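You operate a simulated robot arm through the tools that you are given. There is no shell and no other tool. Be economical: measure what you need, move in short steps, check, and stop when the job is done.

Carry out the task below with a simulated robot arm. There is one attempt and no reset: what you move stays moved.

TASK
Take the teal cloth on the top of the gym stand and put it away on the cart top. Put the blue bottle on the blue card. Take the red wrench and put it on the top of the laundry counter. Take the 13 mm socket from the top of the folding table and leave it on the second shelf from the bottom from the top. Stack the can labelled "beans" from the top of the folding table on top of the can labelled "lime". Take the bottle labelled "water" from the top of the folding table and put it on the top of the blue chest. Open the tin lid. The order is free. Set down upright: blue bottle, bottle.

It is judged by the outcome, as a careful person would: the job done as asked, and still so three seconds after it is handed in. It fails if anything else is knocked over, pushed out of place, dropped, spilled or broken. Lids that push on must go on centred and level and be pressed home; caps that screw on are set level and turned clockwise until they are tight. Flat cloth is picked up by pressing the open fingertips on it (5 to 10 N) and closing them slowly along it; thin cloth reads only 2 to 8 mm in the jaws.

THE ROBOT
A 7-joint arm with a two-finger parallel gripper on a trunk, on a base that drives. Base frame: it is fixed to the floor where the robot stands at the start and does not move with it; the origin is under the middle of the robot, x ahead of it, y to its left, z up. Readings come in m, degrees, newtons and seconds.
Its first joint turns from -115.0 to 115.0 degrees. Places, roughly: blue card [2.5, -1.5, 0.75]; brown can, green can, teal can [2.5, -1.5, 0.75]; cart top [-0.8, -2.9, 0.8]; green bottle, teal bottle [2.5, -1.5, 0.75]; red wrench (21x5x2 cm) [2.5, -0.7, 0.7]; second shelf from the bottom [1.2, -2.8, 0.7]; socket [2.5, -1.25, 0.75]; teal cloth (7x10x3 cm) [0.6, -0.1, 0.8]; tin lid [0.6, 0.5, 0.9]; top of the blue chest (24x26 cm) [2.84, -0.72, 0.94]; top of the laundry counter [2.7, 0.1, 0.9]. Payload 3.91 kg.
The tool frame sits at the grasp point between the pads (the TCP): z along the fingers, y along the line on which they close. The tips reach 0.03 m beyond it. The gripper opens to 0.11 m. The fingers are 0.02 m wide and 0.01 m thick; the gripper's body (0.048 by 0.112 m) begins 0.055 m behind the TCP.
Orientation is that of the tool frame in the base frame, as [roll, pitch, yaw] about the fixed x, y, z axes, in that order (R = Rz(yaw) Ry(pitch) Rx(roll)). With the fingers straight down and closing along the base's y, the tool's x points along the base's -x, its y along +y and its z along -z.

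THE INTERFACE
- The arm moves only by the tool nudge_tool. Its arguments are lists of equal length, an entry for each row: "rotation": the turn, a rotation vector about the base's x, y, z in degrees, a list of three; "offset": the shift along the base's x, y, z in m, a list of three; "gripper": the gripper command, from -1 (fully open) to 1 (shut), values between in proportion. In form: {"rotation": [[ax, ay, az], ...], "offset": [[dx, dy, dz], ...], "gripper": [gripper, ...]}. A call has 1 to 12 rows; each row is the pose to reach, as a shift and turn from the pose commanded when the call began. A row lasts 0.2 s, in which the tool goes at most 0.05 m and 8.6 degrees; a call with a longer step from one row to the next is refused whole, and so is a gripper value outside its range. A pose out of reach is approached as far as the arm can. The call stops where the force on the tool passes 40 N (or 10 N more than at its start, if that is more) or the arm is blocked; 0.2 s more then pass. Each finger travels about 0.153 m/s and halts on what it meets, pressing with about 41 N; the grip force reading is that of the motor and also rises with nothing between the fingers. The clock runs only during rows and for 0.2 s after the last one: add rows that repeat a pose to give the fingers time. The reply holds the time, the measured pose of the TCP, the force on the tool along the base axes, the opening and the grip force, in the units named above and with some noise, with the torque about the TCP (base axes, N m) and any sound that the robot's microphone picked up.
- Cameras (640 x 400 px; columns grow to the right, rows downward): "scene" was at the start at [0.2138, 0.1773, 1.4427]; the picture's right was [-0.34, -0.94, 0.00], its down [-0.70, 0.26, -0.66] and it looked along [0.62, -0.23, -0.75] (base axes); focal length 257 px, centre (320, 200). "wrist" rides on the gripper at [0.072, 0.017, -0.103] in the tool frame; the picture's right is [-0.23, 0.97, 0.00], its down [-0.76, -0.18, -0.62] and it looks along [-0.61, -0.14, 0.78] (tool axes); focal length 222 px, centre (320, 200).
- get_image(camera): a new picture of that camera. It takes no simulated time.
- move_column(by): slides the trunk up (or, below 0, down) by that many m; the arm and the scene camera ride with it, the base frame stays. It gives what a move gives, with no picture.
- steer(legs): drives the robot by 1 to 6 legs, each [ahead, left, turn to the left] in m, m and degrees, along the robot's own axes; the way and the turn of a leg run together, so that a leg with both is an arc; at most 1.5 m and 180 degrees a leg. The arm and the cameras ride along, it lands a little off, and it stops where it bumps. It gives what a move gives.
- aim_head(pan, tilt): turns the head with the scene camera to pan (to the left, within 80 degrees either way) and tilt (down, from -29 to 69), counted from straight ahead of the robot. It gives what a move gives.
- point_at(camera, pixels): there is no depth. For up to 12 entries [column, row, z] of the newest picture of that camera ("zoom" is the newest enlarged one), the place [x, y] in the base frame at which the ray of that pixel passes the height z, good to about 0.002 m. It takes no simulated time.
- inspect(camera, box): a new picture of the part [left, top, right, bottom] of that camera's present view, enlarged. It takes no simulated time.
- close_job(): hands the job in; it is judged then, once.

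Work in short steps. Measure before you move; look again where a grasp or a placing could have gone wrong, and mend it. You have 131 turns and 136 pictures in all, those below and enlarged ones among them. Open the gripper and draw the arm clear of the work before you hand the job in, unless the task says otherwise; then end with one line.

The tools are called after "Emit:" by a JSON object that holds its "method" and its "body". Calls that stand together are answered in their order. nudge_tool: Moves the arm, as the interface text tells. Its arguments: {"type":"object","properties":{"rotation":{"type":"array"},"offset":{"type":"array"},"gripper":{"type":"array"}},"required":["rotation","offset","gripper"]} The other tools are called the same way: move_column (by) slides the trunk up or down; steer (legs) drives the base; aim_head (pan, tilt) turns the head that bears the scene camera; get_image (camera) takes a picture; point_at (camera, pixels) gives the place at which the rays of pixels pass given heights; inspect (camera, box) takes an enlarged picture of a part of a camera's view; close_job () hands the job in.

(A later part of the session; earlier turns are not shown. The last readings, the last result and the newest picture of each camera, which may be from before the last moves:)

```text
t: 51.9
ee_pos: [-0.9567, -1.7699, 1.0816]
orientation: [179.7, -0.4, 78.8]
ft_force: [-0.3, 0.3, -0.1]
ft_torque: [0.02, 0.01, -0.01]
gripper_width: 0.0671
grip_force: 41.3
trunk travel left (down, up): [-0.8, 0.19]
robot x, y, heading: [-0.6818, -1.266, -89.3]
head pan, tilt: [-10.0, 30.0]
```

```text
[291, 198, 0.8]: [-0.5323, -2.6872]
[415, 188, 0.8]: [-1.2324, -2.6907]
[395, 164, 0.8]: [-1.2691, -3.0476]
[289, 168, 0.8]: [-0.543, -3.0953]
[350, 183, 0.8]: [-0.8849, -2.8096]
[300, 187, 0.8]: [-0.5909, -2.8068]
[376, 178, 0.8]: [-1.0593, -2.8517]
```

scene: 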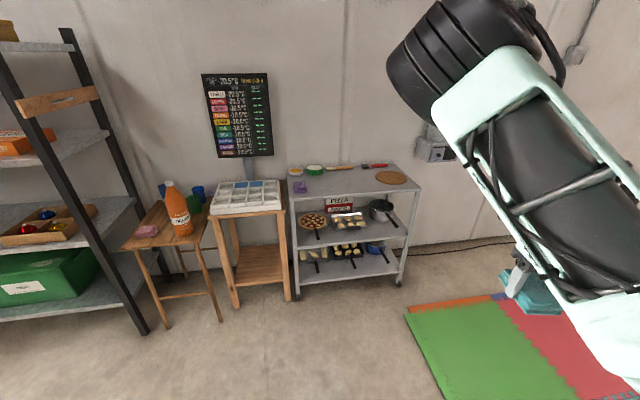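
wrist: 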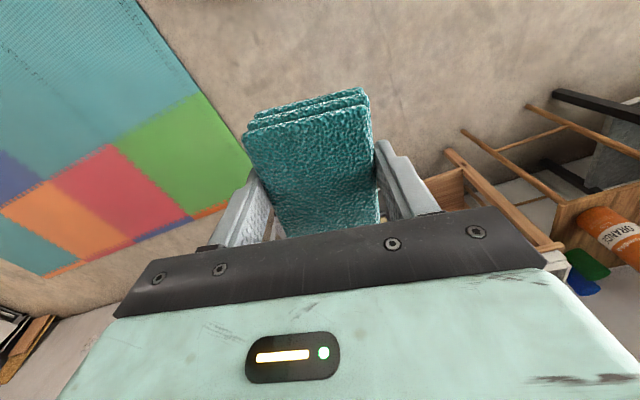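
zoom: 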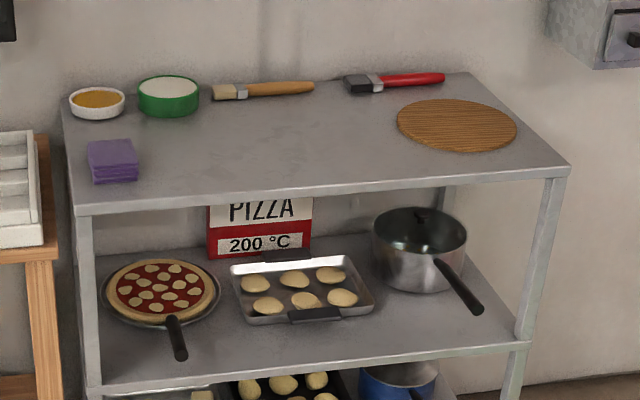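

Free spot at about (−0.84, −2.82). I drive 0.8 m ahead.

Emit:
{"method": "steer", "body": {"legs": [[0.8, 0.0, 0]]}}

Emit:
{"method": "nudge_tool", "body": {"rotation": [[0, 0, 0], [0, 0, 0], [0, 0, 0], [0, 0, 0], [0, 0, 0], [0, 0, 0], [0, 0, 0], [0, 0, 0]], "offset": [[0.02, -0.03, 0], [0.04, -0.06, 0], [0.06, -0.09, 0], [0.08, -0.13, 0], [0.1, -0.17, -0.03], [0.12, -0.21, -0.07], [0.12, -0.25, -0.1], [0.12, -0.25, -0.14]], "gripper": [1, 1, 1, 1, 1, 1, 1, 1]}}

Emit:
{"method": "get_image", "body": {"camera": "wrist"}}

Emit:
{"method": "get_image", "body": {"camera": "scene"}}

```text
t: 56.2
ee_pos: [-0.9468, -2.5739, 1.0833]
orientation: [179.7, -0.4, 78.8]
ft_force: [0.5, 0.6, -0.8]
ft_torque: [0.0, 0.03, -0.01]
gripper_width: 0.067
grip_force: 40.5
trunk travel left (down, up): [-0.8, 0.19]
robot x, y, heading: [-0.677, -2.07, -89.4]
head pan, tilt: [-10.0, 30.0]
```

```text
refused: row 5 steps farther than a row can; nothing moved
```

```text
102 pictures are left
```

wrist: 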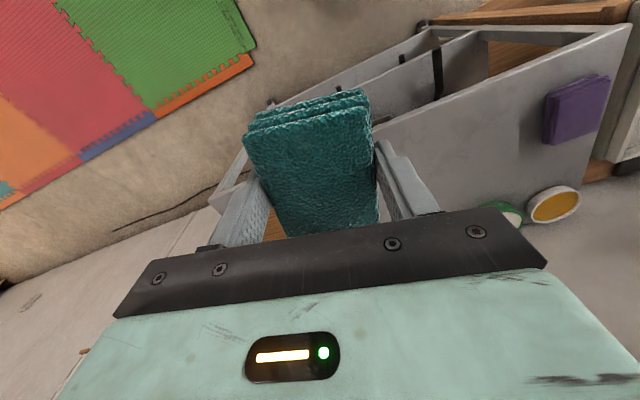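

```text
101 pictures are left
```

scene: 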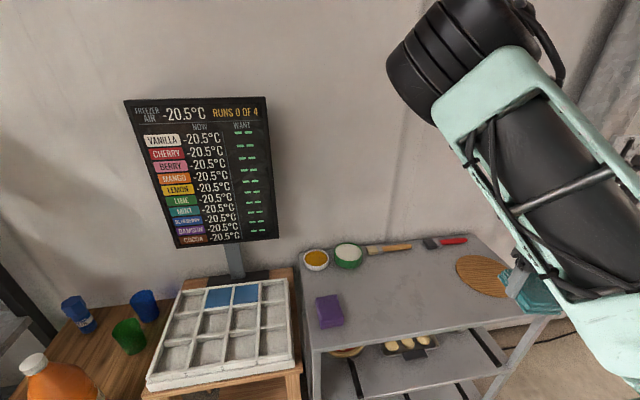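

Emit:
{"method": "point_at", "body": {"camera": "scene", "pixels": [[344, 322, 0.81], [322, 300, 0.81], [458, 275, 0.8], [490, 297, 0.8], [405, 330, 0.8], [420, 290, 0.8], [345, 265, 0.8]]}}

Emit:
{"method": "nudge_tool", "body": {"rotation": [[0, 0, 0], [0, 0, 0], [0, 0, 0], [0, 0, 0], [0, 0, 0], [0, 0, 0], [0, 0, 0], [0, 0, 0], [0, 0, 0]], "offset": [[0.02, -0.03, 0], [0.04, -0.06, 0], [0.06, -0.09, 0], [0.075, -0.12, 0], [0.09, -0.15, -0.03], [0.1, -0.18, -0.06], [0.1, -0.21, -0.09], [0.1, -0.24, -0.12], [0.1, -0.25, -0.15]], "gripper": [1, 1, 1, 1, 1, 1, 1, 1, 1]}}

Emit:
{"method": "get_image", "body": {"camera": "wrist"}}

Emit:
{"method": "get_image", "body": {"camera": "scene"}}

```text
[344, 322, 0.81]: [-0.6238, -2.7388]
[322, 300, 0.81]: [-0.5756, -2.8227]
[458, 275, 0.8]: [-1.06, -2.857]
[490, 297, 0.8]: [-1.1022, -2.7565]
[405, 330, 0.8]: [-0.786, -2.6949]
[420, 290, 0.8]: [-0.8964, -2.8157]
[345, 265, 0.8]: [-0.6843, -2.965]
```

```text
t: 58.2
ee_pos: [-0.846, -2.8216, 0.9321]
orientation: [179.6, -0.4, 78.7]
ft_force: [-0.3, 0.8, 0.0]
ft_torque: [-0.02, -0.01, -0.01]
gripper_width: 0.0672
grip_force: 41.0
trunk travel left (down, up): [-0.8, 0.19]
robot x, y, heading: [-0.6732, -2.0687, -89.4]
head pan, tilt: [-10.0, 30.0]
```

```text
100 pictures are left
```

wrist: 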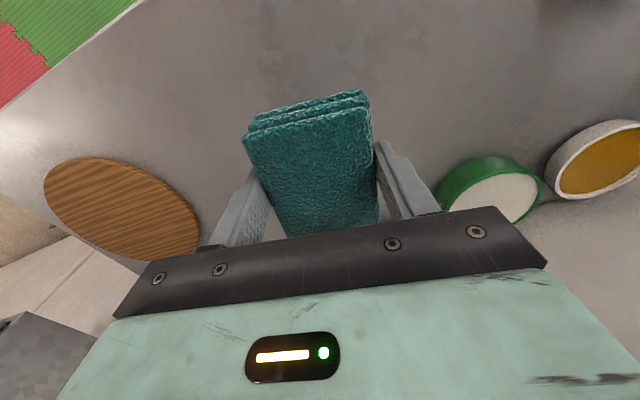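

```text
99 pictures are left
```

scene: 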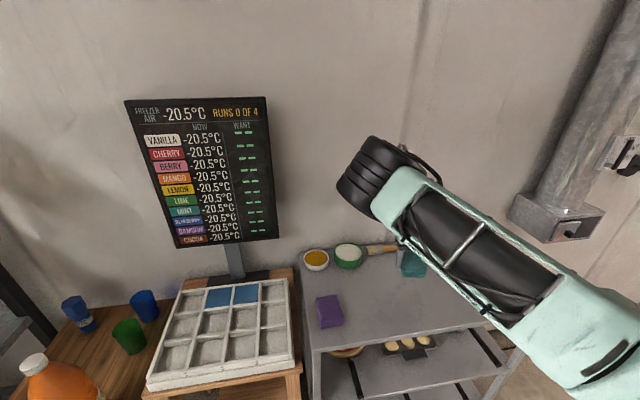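

Clear spot under the cloth. I descend gently until contact.

Emit:
{"method": "nudge_tool", "body": {"rotation": [[0, 0, 0], [0, 0, 0], [0, 0, 0], [0, 0, 0], [0, 0, 0], [0, 0, 0]], "offset": [[0, 0, -0.03], [0, 0, -0.06], [0, 0, -0.08], [0, 0, -0.087], [0, 0, -0.091], [0, 0, -0.095]], "gripper": [1, 1, 1, 1, 1, 1]}}

Emit:
{"method": "get_image", "body": {"camera": "wrist"}}

```text
t: 59.6
ee_pos: [-0.8471, -2.8243, 0.8377]
orientation: [179.7, -0.5, 78.8]
ft_force: [0.0, -0.1, -0.5]
ft_torque: [0.0, 0.0, 0.01]
gripper_width: 0.0671
grip_force: 41.2
trunk travel left (down, up): [-0.8, 0.19]
robot x, y, heading: [-0.6718, -2.0712, -89.0]
head pan, tilt: [-10.0, 30.0]
```

```text
98 pictures are left
```

wrist: 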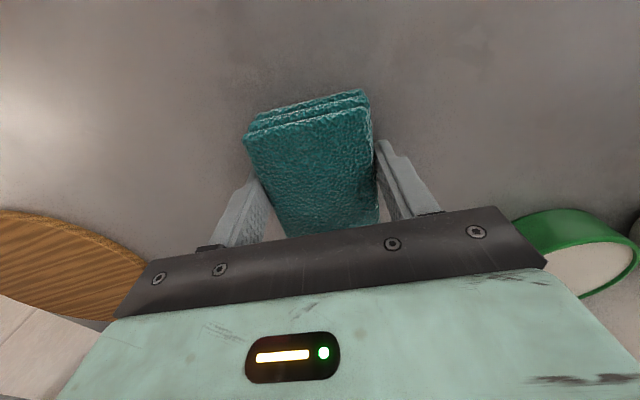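

Emit:
{"method": "nudge_tool", "body": {"rotation": [[0, 0, 0], [0, 0, 0], [0, 0, 0]], "offset": [[0, 0, -0.002], [0, 0, -0.004], [0, 0, -0.006]], "gripper": [1, 1, 1]}}

```text
t: 60.4
ee_pos: [-0.8463, -2.8248, 0.8324]
orientation: [179.8, -0.3, 78.8]
ft_force: [0.7, 1.3, 12.3]
ft_torque: [0.34, 0.32, -0.02]
gripper_width: 0.0672
grip_force: 40.9
trunk travel left (down, up): [-0.8, 0.19]
robot x, y, heading: [-0.6736, -2.0717, -89.3]
head pan, tilt: [-10.0, 30.0]
```

Contact at 12 N. I open, then lift straight up.

Emit:
{"method": "nudge_tool", "body": {"rotation": [[0, 0, 0], [0, 0, 0], [0, 0, 0], [0, 0, 0], [0, 0, 0], [0, 0, 0], [0, 0, 0], [0, 0, 0], [0, 0, 0]], "offset": [[0, 0, 0.001], [0, 0, 0.001], [0, 0, 0.001], [0, 0, 0.03], [0, 0, 0.07], [0, 0.01, 0.11], [0, 0.04, 0.15], [0, 0.08, 0.18], [0, 0.12, 0.2]], "gripper": [0, -0.5, -0.8, -0.8, -0.8, -0.8, -0.8, -0.8, -0.8]}}

Emit:
{"method": "get_image", "body": {"camera": "wrist"}}

```text
t: 62.4
ee_pos: [-0.8468, -2.7026, 1.0307]
orientation: [179.7, -0.3, 78.8]
ft_force: [1.0, -0.6, -0.2]
ft_torque: [0.02, -0.02, 0.0]
gripper_width: 0.099
grip_force: 0.1
trunk travel left (down, up): [-0.8, 0.19]
robot x, y, heading: [-0.675, -2.0712, -89.1]
head pan, tilt: [-10.0, 30.0]
```

```text
97 pictures are left
```

wrist: 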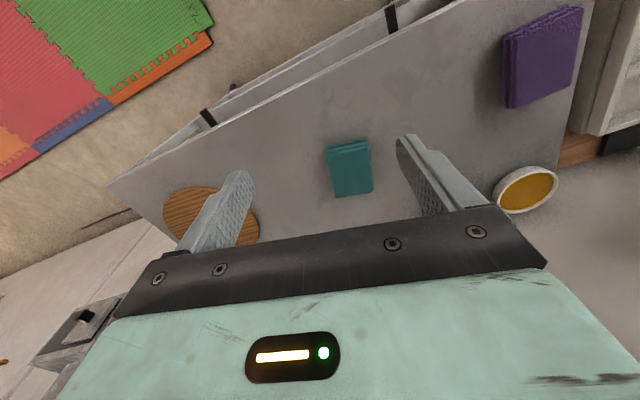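

Cloth is on the cart. I retract the arm, back off and turn toward the gym stand's right end for the blue bottle.

Emit:
{"method": "nudge_tool", "body": {"rotation": [[0, 0, 0], [0, 0, 0], [0, 0, 0], [0, 0, 0]], "offset": [[0.03, 0.03, 0.02], [0.06, 0.06, 0.04], [0.09, 0.09, 0.05], [0.12, 0.12, 0.06]], "gripper": [-1, -1, -1, -1]}}

Emit:
{"method": "steer", "body": {"legs": [[-0.5, 0, 0], [0, 0, 90], [1.1, 0, 0], [0, 0, 90]]}}

Emit:
{"method": "aim_head", "body": {"pan": 0, "tilt": 35}}

Emit:
{"method": "get_image", "body": {"camera": "scene"}}

```text
t: 63.4
ee_pos: [-0.728, -2.5828, 1.0915]
orientation: [179.7, -0.6, 78.8]
ft_force: [-1.1, -0.9, 0.1]
ft_torque: [0.04, -0.02, 0.04]
gripper_width: 0.11
grip_force: 0.1
trunk travel left (down, up): [-0.8, 0.19]
robot x, y, heading: [-0.6772, -2.0692, -89.5]
head pan, tilt: [-10.0, 30.0]
```

```text
t: 79.3
ee_pos: [0.4914, -1.0368, 1.0915]
orientation: [179.7, -0.4, -100.9]
ft_force: [0.5, 0.1, -0.5]
ft_torque: [0.01, 0.02, 0.01]
gripper_width: 0.1103
grip_force: 0.1
trunk travel left (down, up): [-0.8, 0.19]
robot x, y, heading: [0.4431, -1.549, 91.2]
head pan, tilt: [-10.0, 30.0]
```

```text
t: 80.0
ee_pos: [0.4933, -1.0353, 1.0919]
orientation: [179.6, -0.3, -100.9]
ft_force: [0.3, 0.4, -0.7]
ft_torque: [-0.03, -0.04, 0.01]
gripper_width: 0.11
grip_force: 0.0
trunk travel left (down, up): [-0.8, 0.19]
robot x, y, heading: [0.4417, -1.553, 90.6]
head pan, tilt: [0.0, 35.0]
```

```text
96 pictures are left
```

scene: 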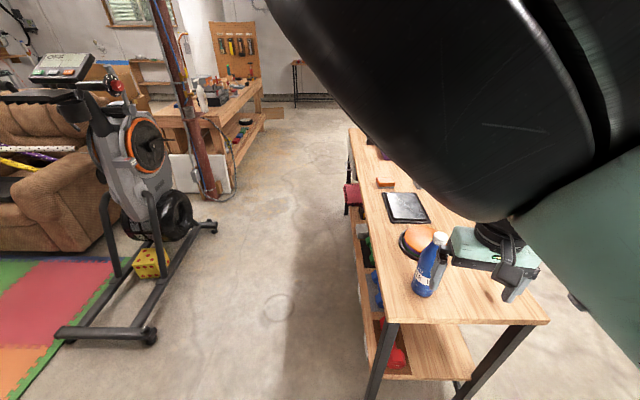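

The blue bottle stands at the near end of the gym stand (425,265). Before picking, I check the folding table for any other blue bottle.

Emit:
{"method": "aim_head", "body": {"pan": -80, "tilt": 25}}

Emit:
{"method": "get_image", "body": {"camera": "scene"}}

Emit:
{"method": "get_image", "body": {"camera": "wrist"}}

```text
t: 81.5
ee_pos: [0.4924, -1.0357, 1.0912]
orientation: [179.7, -0.3, -100.8]
ft_force: [-0.1, -0.2, -0.1]
ft_torque: [-0.01, -0.02, 0.01]
gripper_width: 0.1098
grip_force: 0.0
trunk travel left (down, up): [-0.8, 0.19]
robot x, y, heading: [0.444, -1.5474, 90.9]
head pan, tilt: [-80.0, 25.0]
```

```text
95 pictures are left
```

scene: 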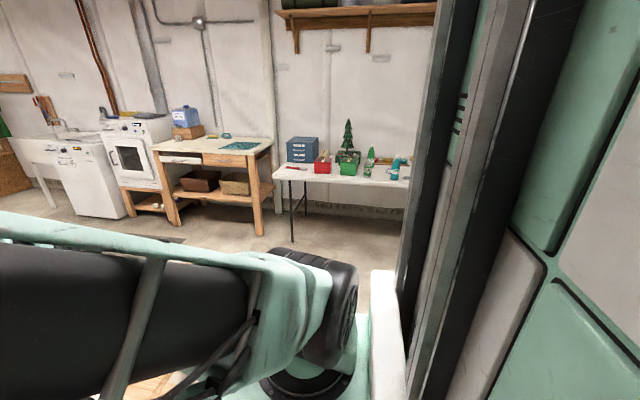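

```text
94 pictures are left
```

wrist: 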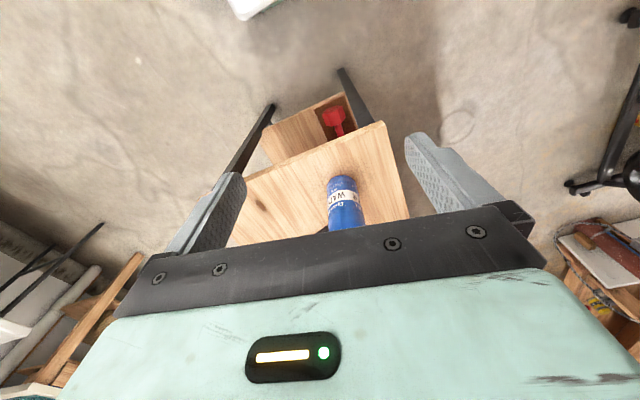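

Emit:
{"method": "steer", "body": {"legs": [[0, 0, -60]]}}

Emit:
{"method": "aim_head", "body": {"pan": -20, "tilt": 20}}

Emit:
{"method": "get_image", "body": {"camera": "scene"}}

```text
t: 84.6
ee_pos: [0.9117, -1.3347, 1.0918]
orientation: [179.8, -0.4, -160.8]
ft_force: [1.2, -0.7, 0.1]
ft_torque: [0.01, 0.01, 0.0]
gripper_width: 0.1101
grip_force: 0.0
trunk travel left (down, up): [-0.8, 0.19]
robot x, y, heading: [0.4435, -1.5475, 31.3]
head pan, tilt: [-80.0, 25.0]
```

```text
t: 85.9
ee_pos: [0.9116, -1.3344, 1.0923]
orientation: [179.7, -0.4, -160.8]
ft_force: [-0.2, -0.4, 0.5]
ft_torque: [0.0, -0.02, -0.02]
gripper_width: 0.1099
grip_force: 0.1
trunk travel left (down, up): [-0.8, 0.19]
robot x, y, heading: [0.4407, -1.5492, 31.1]
head pan, tilt: [-20.0, 20.0]
```

```text
93 pictures are left
```

scene: 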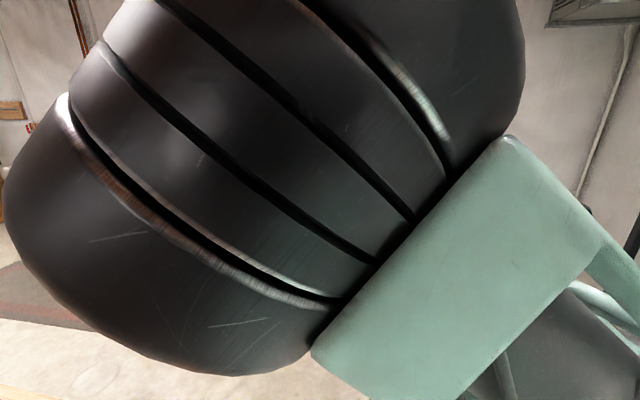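

The elbow blocks the view; I swing the tool to the robot's right.

Emit:
{"method": "nudge_tool", "body": {"rotation": [[0, 0, 0], [0, 0, 0], [0, 0, 0], [0, 0, 0], [0, 0, 0], [0, 0, 0], [0, 0, 0], [0, 0, 0], [0, 0, 0], [0, 0, 0]], "offset": [[0.025, -0.038, 0], [0.05, -0.076, 0], [0.075, -0.114, 0], [0.1, -0.152, 0], [0.125, -0.19, 0], [0.15, -0.228, 0], [0.175, -0.266, 0], [0.2, -0.304, 0], [0.22, -0.34, 0], [0.24, -0.37, 0]], "gripper": [-1, -1, -1, -1, -1, -1, -1, -1, -1, -1]}}

Emit:
{"method": "get_image", "body": {"camera": "scene"}}

```text
t: 88.1
ee_pos: [1.1509, -1.704, 1.0916]
orientation: [179.6, -0.4, -160.7]
ft_force: [0.3, -0.2, 0.6]
ft_torque: [-0.04, -0.01, 0.0]
gripper_width: 0.11
grip_force: 0.0
trunk travel left (down, up): [-0.8, 0.19]
robot x, y, heading: [0.4455, -1.5498, 31.4]
head pan, tilt: [-20.0, 20.0]
```

```text
92 pictures are left
```

scene: 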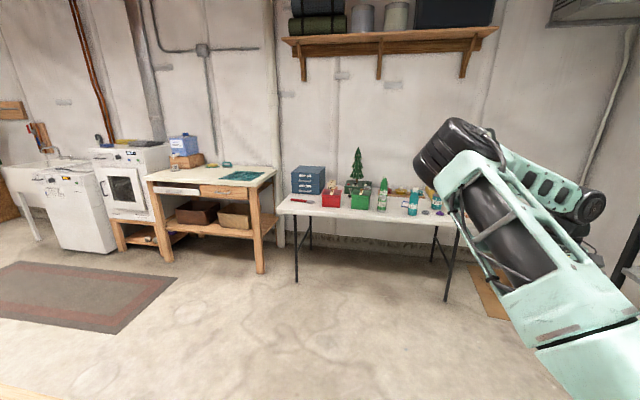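

Emit:
{"method": "inspect", "body": {"camera": "scene", "box": [270, 140, 470, 250]}}

Emit:
{"method": "inspect", "body": {"camera": "scene", "box": [360, 165, 460, 225]}}

```text
3.20 times, centred on (370, 195) of scene
```

zoom: 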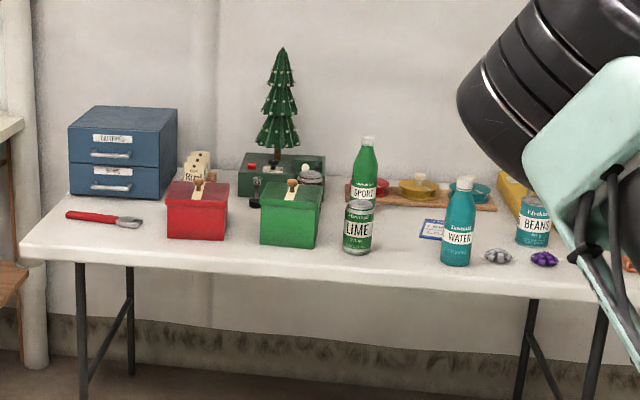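

```text
6.40 times, centred on (410, 195) of scene
```

zoom: 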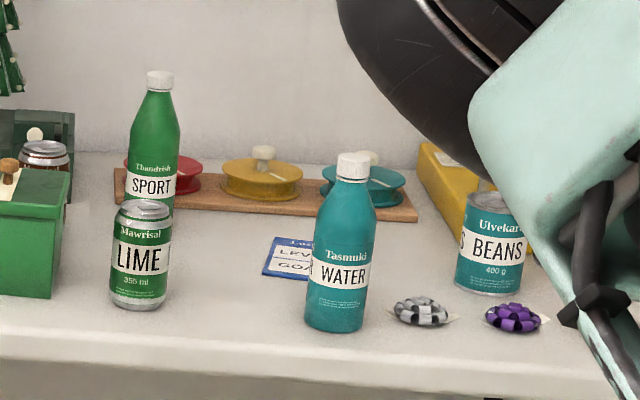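

The blue bottle on the gym stand is the only blue one; on the folding table are SPORT (green), WATER (teal), LIME, BEANS and the blue card. I turn back to the bottle.

Emit:
{"method": "steer", "body": {"legs": [[0, 0, 60]]}}

Emit:
{"method": "aim_head", "body": {"pan": 0, "tilt": 45}}

Emit:
{"method": "get_image", "body": {"camera": "scene"}}

Emit:
{"method": "get_image", "body": {"camera": "wrist"}}

```text
t: 91.1
ee_pos: [0.9335, -1.0134, 1.0911]
orientation: [179.7, -0.4, -100.9]
ft_force: [0.0, 0.0, 0.8]
ft_torque: [0.0, -0.01, 0.0]
gripper_width: 0.1097
grip_force: 0.1
trunk travel left (down, up): [-0.8, 0.19]
robot x, y, heading: [0.442, -1.5466, 90.9]
head pan, tilt: [-20.0, 20.0]
```

```text
t: 92.0
ee_pos: [0.9328, -1.0149, 1.0917]
orientation: [179.7, -0.4, -100.9]
ft_force: [0.0, -0.3, 1.0]
ft_torque: [-0.02, 0.01, -0.02]
gripper_width: 0.11
grip_force: 0.1
trunk travel left (down, up): [-0.8, 0.19]
robot x, y, heading: [0.4446, -1.5461, 90.9]
head pan, tilt: [0.0, 45.0]
```

```text
89 pictures are left
```

scene: 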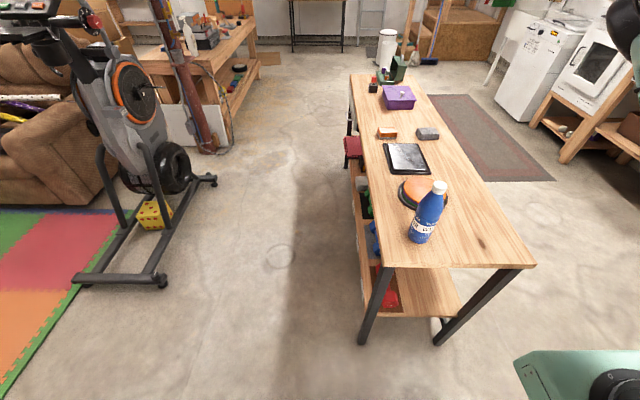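

```text
88 pictures are left
```

wrist: 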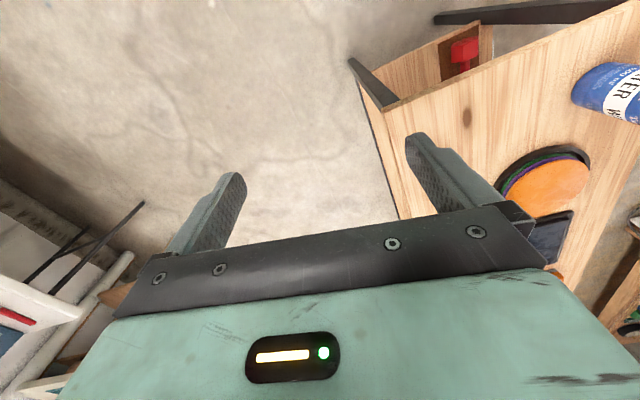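

Emit:
{"method": "inspect", "body": {"camera": "scene", "box": [380, 170, 480, 250]}}

Emit:
{"method": "point_at", "body": {"camera": "zoom", "pixels": [[185, 460, 0.8], [330, 460, 0.8]]}}

```text
5.00 times, centred on (430, 210) of scene
```

zoom: 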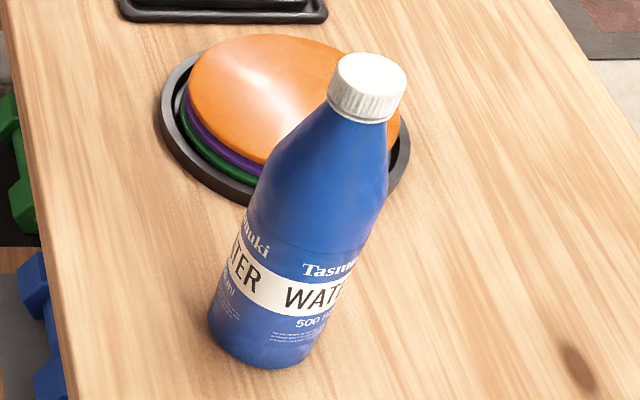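

```text
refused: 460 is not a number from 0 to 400
```

Emit:
{"method": "point_at", "body": {"camera": "zoom", "pixels": [[208, 322, 0.8], [318, 340, 0.8], [262, 368, 0.8], [262, 335, 0.8], [368, 72, 1.0], [368, 72, 1.02], [368, 72, 0.98], [247, 215, 0.88], [365, 240, 0.88]]}}

```text
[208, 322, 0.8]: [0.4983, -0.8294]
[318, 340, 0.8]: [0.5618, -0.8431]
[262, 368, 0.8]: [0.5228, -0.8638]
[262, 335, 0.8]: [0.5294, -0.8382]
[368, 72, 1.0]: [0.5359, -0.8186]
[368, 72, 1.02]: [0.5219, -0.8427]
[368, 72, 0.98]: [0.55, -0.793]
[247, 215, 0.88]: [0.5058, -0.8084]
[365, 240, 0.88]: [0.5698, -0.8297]
```

Bottle centre ≈(0.531, −0.833), top ≈1.01. I move above it with the fingers clear.

Emit:
{"method": "nudge_tool", "body": {"rotation": [[0, 0, 0], [0, 0, 0], [0, 0, 0], [0, 0, 0], [0, 0, 0], [0, 0, 0], [0, 0, 0], [0, 0, 0], [0, 0, 0], [0, 0, 0], [0, 0, 0]], "offset": [[-0.03, 0.01, 0.03], [-0.07, 0.025, 0.05], [-0.11, 0.04, 0.05], [-0.15, 0.06, 0.05], [-0.19, 0.08, 0.05], [-0.23, 0.1, 0.05], [-0.27, 0.12, 0.05], [-0.31, 0.14, 0.05], [-0.35, 0.16, 0.05], [-0.38, 0.175, 0.05], [-0.402, 0.18, 0.05]], "gripper": [-1, -1, -1, -1, -1, -1, -1, -1, -1, -1, -1]}}

Emit:
{"method": "get_image", "body": {"camera": "wrist"}}

Emit:
{"method": "point_at", "body": {"camera": "wrist", "pixels": [[320, 170, 1.01]]}}

```text
t: 94.4
ee_pos: [0.5318, -0.8331, 1.1407]
orientation: [179.7, -0.5, -100.9]
ft_force: [0.6, -0.2, -0.1]
ft_torque: [0.03, 0.03, -0.01]
gripper_width: 0.1099
grip_force: 0.1
trunk travel left (down, up): [-0.8, 0.19]
robot x, y, heading: [0.4455, -1.5482, 91.0]
head pan, tilt: [0.0, 45.0]
```

```text
86 pictures are left
```

wrist: 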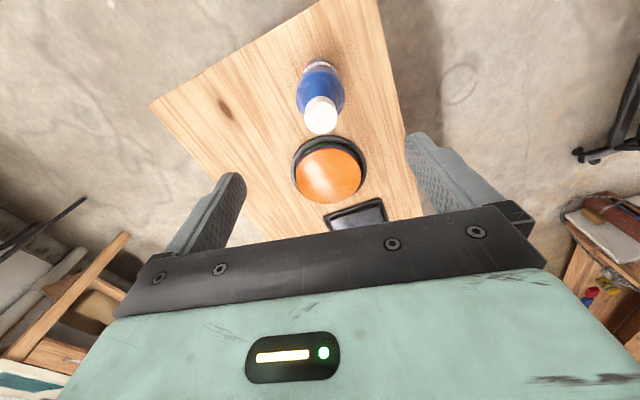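

```text
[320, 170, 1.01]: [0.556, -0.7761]
```

Emit:
{"method": "point_at", "body": {"camera": "wrist", "pixels": [[321, 113, 1.0], [321, 113, 1.02], [321, 113, 1.04], [304, 113, 1.01], [338, 113, 1.01], [297, 88, 0.85], [345, 88, 0.85]]}}

Emit:
{"method": "inspect", "body": {"camera": "wrist", "box": [270, 40, 370, 140]}}

```text
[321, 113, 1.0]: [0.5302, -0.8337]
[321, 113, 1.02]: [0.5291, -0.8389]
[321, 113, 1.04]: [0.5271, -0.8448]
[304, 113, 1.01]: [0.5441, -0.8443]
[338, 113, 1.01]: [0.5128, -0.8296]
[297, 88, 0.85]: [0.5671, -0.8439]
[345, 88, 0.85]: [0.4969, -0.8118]
```

```text
4.00 times, centred on (320, 90) of wrist
```

zoom: 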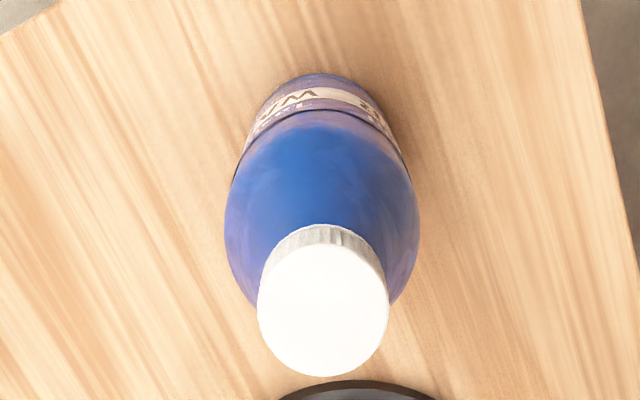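

Cap top centre ≈(0.530, −0.832). I narrow to 7 cm, descend so the tips reach the cap's lower edge, and close.

Emit:
{"method": "nudge_tool", "body": {"rotation": [[0, 0, 0], [0, 0, 0], [0, 0, 0], [0, 0, 0], [0, 0, 0]], "offset": [[0, 0, 0], [-0.001, 0.001, -0.04], [-0.001, 0.001, -0.08], [-0.001, 0.001, -0.115], [-0.001, 0.001, -0.127]], "gripper": [-0.27, -0.27, -0.27, -0.27, -0.27]}}

Emit:
{"method": "get_image", "body": {"camera": "scene"}}

Emit:
{"method": "get_image", "body": {"camera": "wrist"}}

```text
t: 95.6
ee_pos: [0.5302, -0.8337, 1.0145]
orientation: [179.7, -0.5, -100.9]
ft_force: [-0.5, -0.8, 0.3]
ft_torque: [0.03, 0.01, 0.02]
gripper_width: 0.0698
grip_force: 0.0
trunk travel left (down, up): [-0.8, 0.19]
robot x, y, heading: [0.4372, -1.5462, 90.8]
head pan, tilt: [0.0, 45.0]
```

```text
84 pictures are left
```

scene: 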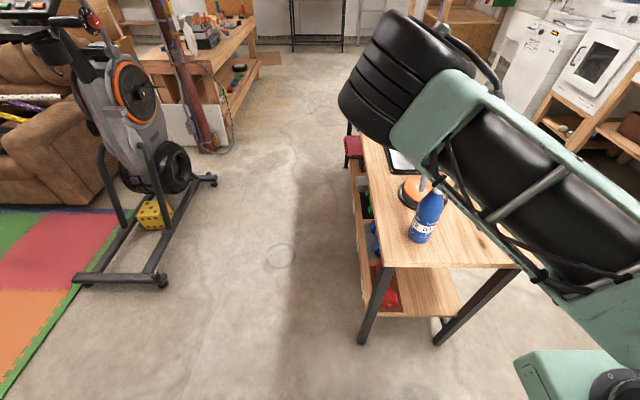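

```text
83 pictures are left
```

wrist: 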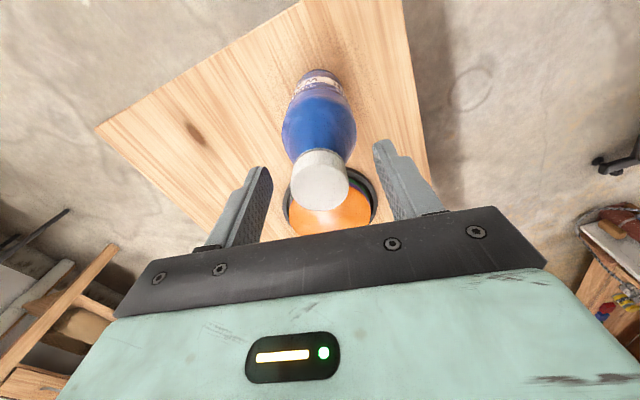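

The cap is centred between the pads. I close.

Emit:
{"method": "nudge_tool", "body": {"rotation": [[0, 0, 0], [0, 0, 0], [0, 0, 0], [0, 0, 0]], "offset": [[0, 0, 0], [0, 0, 0], [0, 0, 0], [0, 0, 0]], "gripper": [0, 0.3, 0.7, 1]}}

Emit:
{"method": "nudge_tool", "body": {"rotation": [[0, 0, 0], [0, 0, 0], [0, 0, 0], [0, 0, 0], [0, 0, 0]], "offset": [[0, 0, 0.01], [0, 0, 0.03], [0, 0, 0.06], [0, 0, 0.09], [0, 0, 0.1]], "gripper": [1, 1, 1, 1, 1]}}

Emit:
{"method": "get_image", "body": {"camera": "wrist"}}

```text
t: 96.6
ee_pos: [0.5298, -0.8318, 1.0157]
orientation: [179.7, -0.4, -100.8]
ft_force: [0.1, 1.0, -0.4]
ft_torque: [-0.02, 0.02, 0.01]
gripper_width: 0.0447
grip_force: 41.0
trunk travel left (down, up): [-0.8, 0.19]
robot x, y, heading: [0.4455, -1.5462, 91.0]
head pan, tilt: [0.0, 45.0]
```

```text
t: 97.8
ee_pos: [0.5301, -0.8309, 1.1151]
orientation: [179.7, -0.5, -100.9]
ft_force: [0.2, -0.5, -6.1]
ft_torque: [0.0, 0.0, 0.0]
gripper_width: 0.0443
grip_force: 40.9
trunk travel left (down, up): [-0.8, 0.19]
robot x, y, heading: [0.4442, -1.5472, 91.0]
head pan, tilt: [0.0, 45.0]
```

```text
82 pictures are left
```

wrist: 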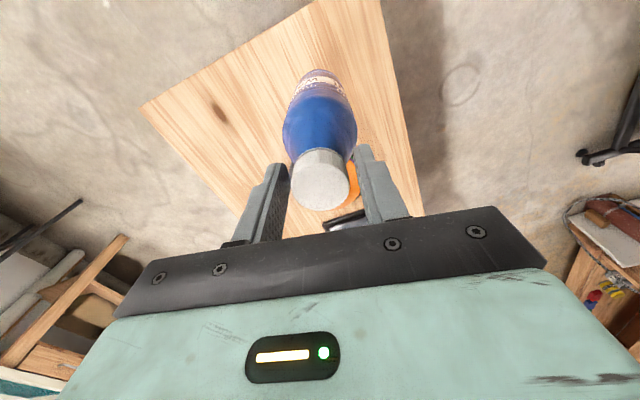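

The grip is 4.4 cm wide, i.e. on the taper below the cap. I set it back and regrip 13 mm higher on the cap itself.

Emit:
{"method": "nudge_tool", "body": {"rotation": [[0, 0, 0], [0, 0, 0], [0, 0, 0], [0, 0, 0], [0, 0, 0], [0, 0, 0], [0, 0, 0], [0, 0, 0], [0, 0, 0], [0, 0, 0]], "offset": [[0, 0, -0.04], [0, 0, -0.08], [0, 0, -0.095], [0, 0, -0.1], [0, 0, -0.1], [0, 0, -0.087], [0, 0, -0.087], [0, 0, -0.087], [0, 0, -0.087], [0, 0, -0.087]], "gripper": [1, 1, 1, 1, -0.1, -0.1, -0.1, 0.5, 1, 1]}}

Emit:
{"method": "get_image", "body": {"camera": "wrist"}}

```text
t: 100.0
ee_pos: [0.5302, -0.8331, 1.0274]
orientation: [179.7, -0.4, -100.9]
ft_force: [-1.0, -0.1, 1.9]
ft_torque: [-0.11, 0.12, -0.07]
gripper_width: 0.0393
grip_force: 41.0
trunk travel left (down, up): [-0.8, 0.19]
robot x, y, heading: [0.4409, -1.5481, 90.9]
head pan, tilt: [0.0, 45.0]
```

```text
81 pictures are left
```

wrist: 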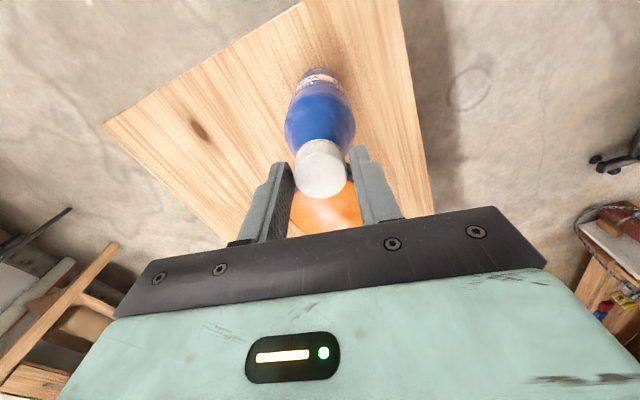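

Regripped on the cap (3.9 cm). I lift, turn right and drive toward the folding table, bottle low-speed and upright.

Emit:
{"method": "nudge_tool", "body": {"rotation": [[0, 0, 0], [0, 0, 0], [0, 0, 0], [0, 0, 0], [0, 0, 0], [0, 0, 0]], "offset": [[0, 0, 0.02], [0, 0, 0.05], [0, 0, 0.08], [0, -0.03, 0.11], [0, -0.06, 0.13], [0, -0.1, 0.13]], "gripper": [1, 1, 1, 1, 1, 1]}}

Emit:
{"method": "steer", "body": {"legs": [[0, 0, -45], [0, 0, -45], [0.9, 0, 0]]}}

Emit:
{"method": "aim_head", "body": {"pan": 10, "tilt": 30}}

Emit:
{"method": "get_image", "body": {"camera": "scene"}}

Emit:
{"method": "get_image", "body": {"camera": "wrist"}}

```text
t: 101.4
ee_pos: [0.5314, -0.9325, 1.1571]
orientation: [179.7, -0.4, -100.8]
ft_force: [0.5, 0.5, -5.2]
ft_torque: [-0.02, 0.0, 0.0]
gripper_width: 0.0393
grip_force: 40.6
trunk travel left (down, up): [-0.8, 0.19]
robot x, y, heading: [0.4403, -1.551, 90.7]
head pan, tilt: [0.0, 45.0]
```

```text
t: 110.2
ee_pos: [1.9458, -1.6312, 1.1583]
orientation: [179.6, -0.4, 168.7]
ft_force: [0.1, -0.2, -4.9]
ft_torque: [0.0, 0.02, 0.02]
gripper_width: 0.0391
grip_force: 40.7
trunk travel left (down, up): [-0.8, 0.19]
robot x, y, heading: [1.3336, -1.5353, 0.8]
head pan, tilt: [0.0, 45.0]
```

```text
t: 111.0
ee_pos: [1.9467, -1.6318, 1.1579]
orientation: [179.8, -0.5, 168.6]
ft_force: [1.4, 0.0, -5.9]
ft_torque: [0.01, -0.03, -0.01]
gripper_width: 0.0393
grip_force: 40.5
trunk travel left (down, up): [-0.8, 0.19]
robot x, y, heading: [1.3301, -1.538, 0.6]
head pan, tilt: [10.0, 30.0]
```

```text
80 pictures are left
```

scene: 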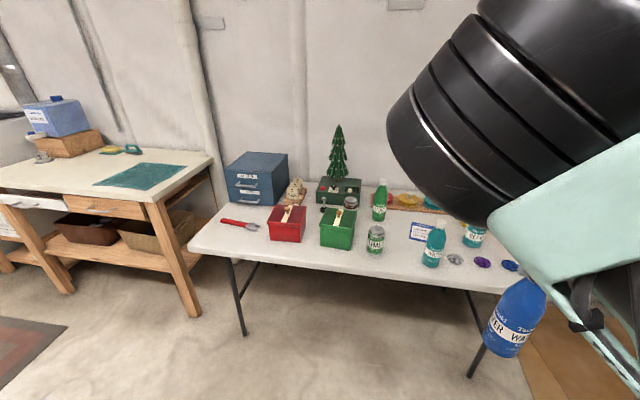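

```text
79 pictures are left
```

wrist: 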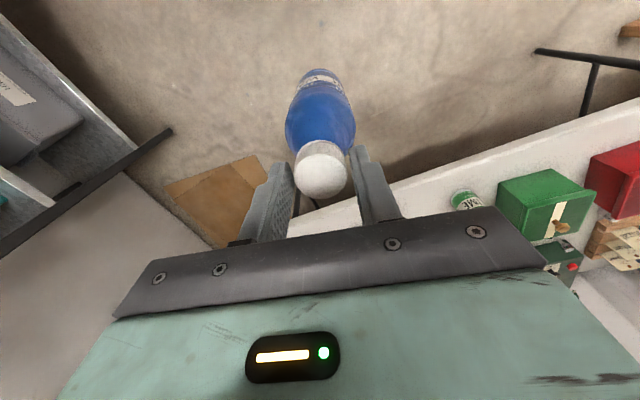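

I zoom on the folding table and measure the objects and card.

Emit:
{"method": "inspect", "body": {"camera": "scene", "box": [360, 180, 520, 280]}}

Emit:
{"method": "inspect", "body": {"camera": "scene", "box": [200, 140, 400, 265]}}

Emit:
{"method": "point_at", "body": {"camera": "scene", "pixels": [[423, 231, 0.74], [433, 265, 0.74], [374, 252, 0.74], [380, 218, 0.74], [473, 243, 0.74], [455, 259, 0.745], [482, 263, 0.745], [510, 266, 0.745], [239, 223, 0.75], [336, 243, 0.74], [400, 276, 0.74], [187, 254, 0.74]]}}

```text
4.00 times, centred on (440, 230) of scene
```

zoom: 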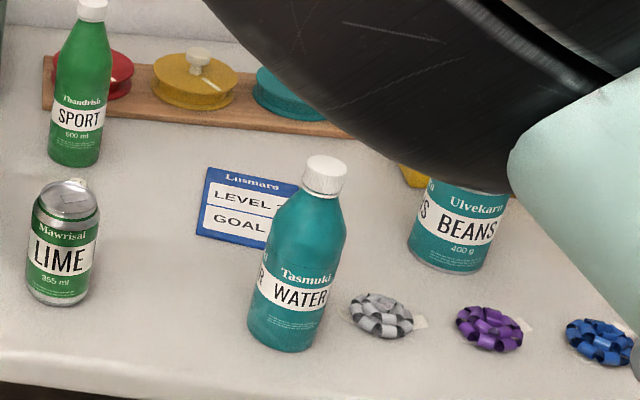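

```text
3.20 times, centred on (300, 202) of scene
```

zoom: 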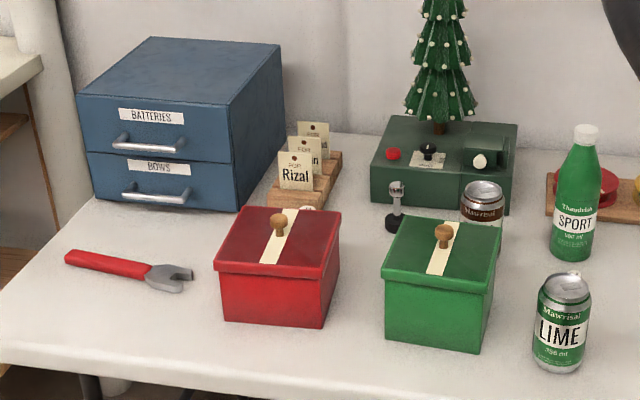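

```text
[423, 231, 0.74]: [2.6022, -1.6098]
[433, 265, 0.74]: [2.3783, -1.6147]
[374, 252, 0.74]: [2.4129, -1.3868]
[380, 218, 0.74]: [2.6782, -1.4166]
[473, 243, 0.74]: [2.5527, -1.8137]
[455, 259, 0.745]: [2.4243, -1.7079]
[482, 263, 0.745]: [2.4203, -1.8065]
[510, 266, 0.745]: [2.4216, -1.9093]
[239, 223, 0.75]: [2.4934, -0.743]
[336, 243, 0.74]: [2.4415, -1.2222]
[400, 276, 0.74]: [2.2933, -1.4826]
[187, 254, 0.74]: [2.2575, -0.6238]
```

Card's centre region ≈(2.6, −1.62), behind the WATER bottle (2.41, −1.615). I raise the bottle well clear and measure the card corners.

Emit:
{"method": "point_at", "body": {"camera": "scene", "pixels": [[412.5, 221.8, 0.74], [408.8, 238.8, 0.74], [426.5, 242.5, 0.74], [435, 226, 0.74]]}}

Emit:
{"method": "nudge_tool", "body": {"rotation": [[0, 0, 0], [0, 0, 0], [0, 0, 0], [0, 0, 0]], "offset": [[-0.02, 0, 0.03], [-0.04, 0, 0.06], [-0.06, 0, 0.09], [-0.08, 0, 0.11]], "gripper": [1, 1, 1, 1]}}

Emit:
{"method": "steer", "body": {"legs": [[0.5, 0, 0]]}}

Emit:
{"method": "get_image", "body": {"camera": "scene"}}

Emit:
{"method": "get_image", "body": {"camera": "wrist"}}

```text
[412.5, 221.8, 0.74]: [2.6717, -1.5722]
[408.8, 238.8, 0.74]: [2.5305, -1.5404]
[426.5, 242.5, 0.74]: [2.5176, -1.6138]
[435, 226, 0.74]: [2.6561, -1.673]
```

```text
t: 112.0
ee_pos: [1.8656, -1.6313, 1.2678]
orientation: [179.7, -0.5, 168.7]
ft_force: [-0.1, 0.2, -5.8]
ft_torque: [0.02, 0.03, -0.01]
gripper_width: 0.0391
grip_force: 41.4
trunk travel left (down, up): [-0.8, 0.19]
robot x, y, heading: [1.3306, -1.5364, 0.7]
head pan, tilt: [10.0, 30.0]
```

```text
t: 114.9
ee_pos: [2.3636, -1.628, 1.2676]
orientation: [179.7, -0.5, 168.3]
ft_force: [0.4, -0.1, -5.7]
ft_torque: [-0.01, 0.02, 0.0]
gripper_width: 0.0391
grip_force: 40.6
trunk travel left (down, up): [-0.8, 0.19]
robot x, y, heading: [1.8287, -1.5362, 0.5]
head pan, tilt: [10.0, 30.0]
```

```text
76 pictures are left
```

scene: 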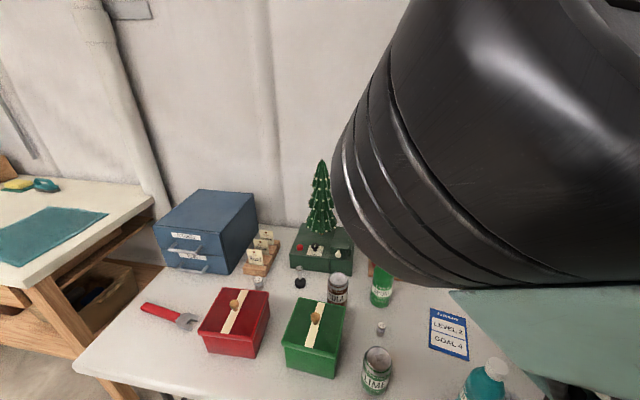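

```text
75 pictures are left
```

wrist: 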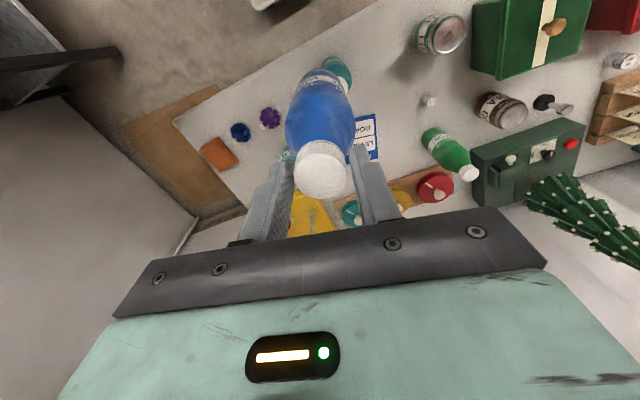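

The card is fully visible now, and two sockets at (381,328) and (258,283). I measure and zoom.

Emit:
{"method": "inspect", "body": {"camera": "scene", "box": [360, 295, 500, 400]}}

Emit:
{"method": "point_at", "body": {"camera": "zoom", "pixels": [[320, 60, 0.74], [480, 105, 0.74], [500, 300, 0.74], [318, 250, 0.74]]}}

Emit:
{"method": "inspect", "body": {"camera": "scene", "box": [366, 312, 396, 342]}}

Emit:
{"method": "inspect", "body": {"camera": "scene", "box": [243, 262, 313, 302]}}

```text
3.81 times, centred on (430, 348) of scene
```

zoom: 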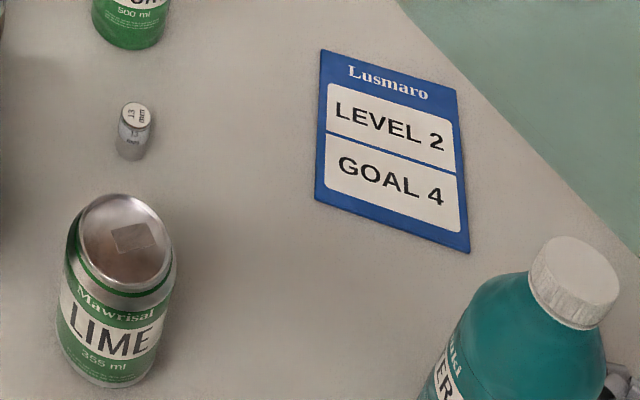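

```text
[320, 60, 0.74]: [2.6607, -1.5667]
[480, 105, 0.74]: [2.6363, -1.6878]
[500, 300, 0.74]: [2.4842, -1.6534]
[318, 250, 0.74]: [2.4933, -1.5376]
```

```text
13.33 times, centred on (381, 327) of scene
```

zoom: 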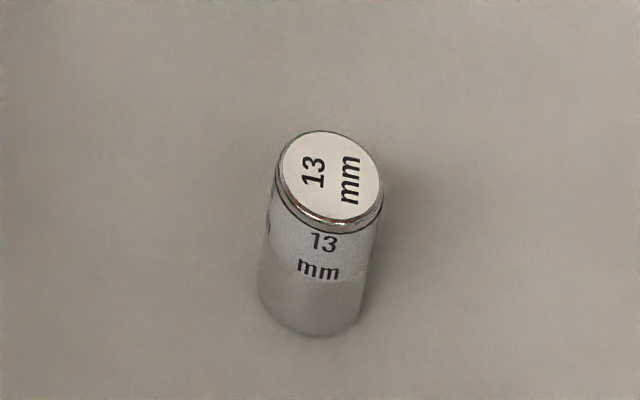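

```text
9.14 times, centred on (278, 282) of scene
```

zoom: 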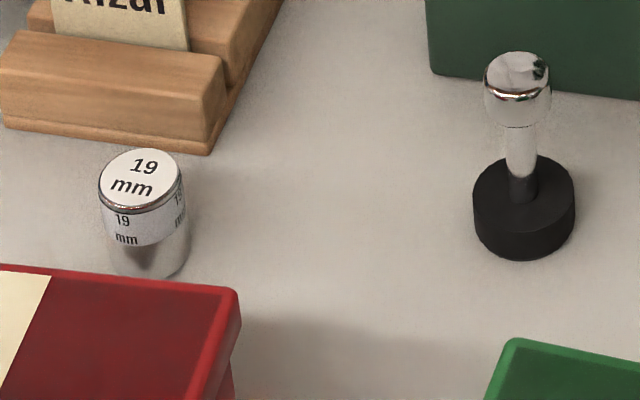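

Emit:
{"method": "point_at", "body": {"camera": "scene", "pixels": [[430, 308.6, 0.742], [465.7, 318.6, 0.742], [469.4, 361.9, 0.742], [428.7, 347.5, 0.742], [380, 335, 0.742], [381.5, 320.5, 0.77]]}}

Emit:
{"method": "point_at", "body": {"camera": "wrist", "pixels": [[353, 119, 0.742], [375, 116, 0.742], [378, 158, 0.742], [429, 97, 0.77]]}}

```text
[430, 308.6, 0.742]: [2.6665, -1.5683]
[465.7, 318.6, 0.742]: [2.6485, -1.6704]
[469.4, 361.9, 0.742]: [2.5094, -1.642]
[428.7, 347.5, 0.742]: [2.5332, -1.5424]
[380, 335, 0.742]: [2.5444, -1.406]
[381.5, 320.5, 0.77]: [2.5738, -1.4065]
```

```text
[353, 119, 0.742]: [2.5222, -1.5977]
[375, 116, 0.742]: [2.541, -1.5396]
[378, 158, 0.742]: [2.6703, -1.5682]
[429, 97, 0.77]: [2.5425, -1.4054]
```

Card centre = (2.589, −1.606). I move above it and lower to just above the surface.

Emit:
{"method": "nudge_tool", "body": {"rotation": [[0, 0, 0], [0, 0, 0], [0, 0, 0], [0, 0, 0], [0, 0, 0], [0, 0, 0], [0, 0, 0], [0, 0, 0], [0, 0, 0], [0, 0, 0], [0, 0, 0], [0, 0, 0]], "offset": [[0.04, 0.005, 0], [0.08, 0.01, 0], [0.12, 0.015, 0], [0.16, 0.02, 0], [0.2, 0.022, 0], [0.2254, 0.022, -0.02], [0.2254, 0.022, -0.065], [0.2254, 0.022, -0.11], [0.2254, 0.022, -0.155], [0.2254, 0.022, -0.2], [0.2254, 0.022, -0.24], [0.2254, 0.022, -0.27]], "gripper": [1, 1, 1, 1, 1, 1, 1, 1, 1, 1, 1, 1]}}

Emit:
{"method": "get_image", "body": {"camera": "wrist"}}

Emit:
{"method": "get_image", "body": {"camera": "scene"}}

```text
t: 117.5
ee_pos: [2.5887, -1.6089, 0.997]
orientation: [179.8, -0.5, 168.4]
ft_force: [-0.1, -1.2, -5.1]
ft_torque: [-0.02, 0.01, 0.01]
gripper_width: 0.0389
grip_force: 40.7
trunk travel left (down, up): [-0.8, 0.19]
robot x, y, heading: [1.8284, -1.5378, 0.4]
head pan, tilt: [10.0, 30.0]
```

```text
71 pictures are left
```

wrist: 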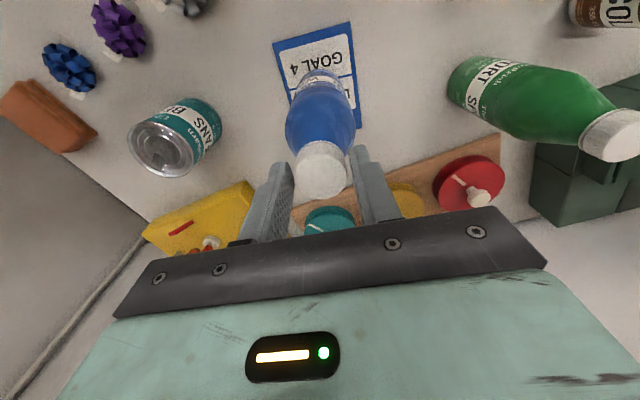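

```text
70 pictures are left
```

scene: 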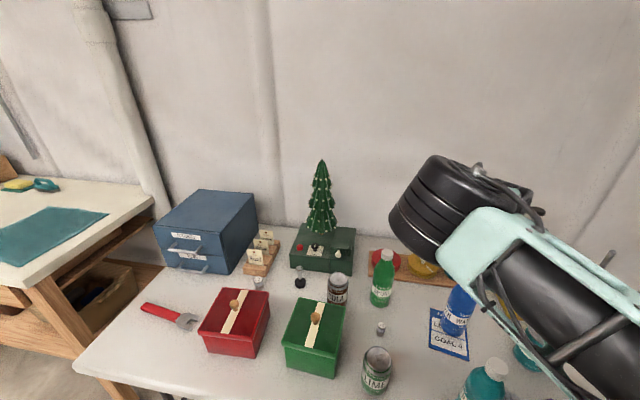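

Bottle hangs centrally over the card. I lower to contact.

Emit:
{"method": "nudge_tool", "body": {"rotation": [[0, 0, 0], [0, 0, 0], [0, 0, 0], [0, 0, 0], [0, 0, 0]], "offset": [[0, 0, -0.012], [0, 0, -0.02], [0, 0, -0.023], [0, 0, -0.025], [0, 0, -0.027]], "gripper": [1, 1, 1, 1, 1]}}

```text
t: 118.7
ee_pos: [2.5897, -1.6076, 0.973]
orientation: [179.7, -0.3, 168.4]
ft_force: [-3.8, 1.4, 15.5]
ft_torque: [0.06, 0.81, -0.03]
gripper_width: 0.039
grip_force: 41.1
trunk travel left (down, up): [-0.8, 0.19]
robot x, y, heading: [1.8305, -1.5327, 0.2]
head pan, tilt: [10.0, 30.0]
```

Contact (15 N upward). I open and rise straight up.

Emit:
{"method": "nudge_tool", "body": {"rotation": [[0, 0, 0], [0, 0, 0], [0, 0, 0], [0, 0, 0], [0, 0, 0], [0, 0, 0], [0, 0, 0], [0, 0, 0], [0, 0, 0]], "offset": [[0, 0, 0.002], [0, 0, 0.003], [0, 0, 0.003], [0, 0, 0.03], [0, 0, 0.07], [0, 0, 0.11], [0, 0, 0.15], [0, 0, 0.19], [0, 0, 0.22]], "gripper": [0.1, -0.2, -0.3, -0.3, -0.3, -0.3, -0.3, -0.3, -0.3]}}

Emit:
{"method": "get_image", "body": {"camera": "wrist"}}

```text
t: 120.7
ee_pos: [2.5894, -1.6083, 1.1915]
orientation: [179.8, -0.5, 168.4]
ft_force: [0.4, -0.1, -0.4]
ft_torque: [-0.05, 0.0, 0.02]
gripper_width: 0.0712
grip_force: 0.0
trunk travel left (down, up): [-0.8, 0.19]
robot x, y, heading: [1.8315, -1.5346, 0.1]
head pan, tilt: [10.0, 30.0]
```

```text
69 pictures are left
```

wrist: 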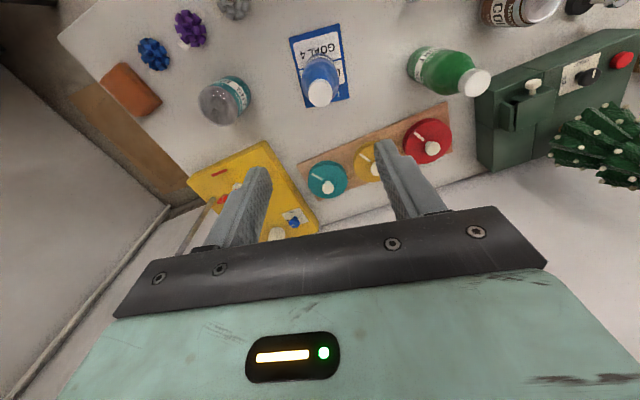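

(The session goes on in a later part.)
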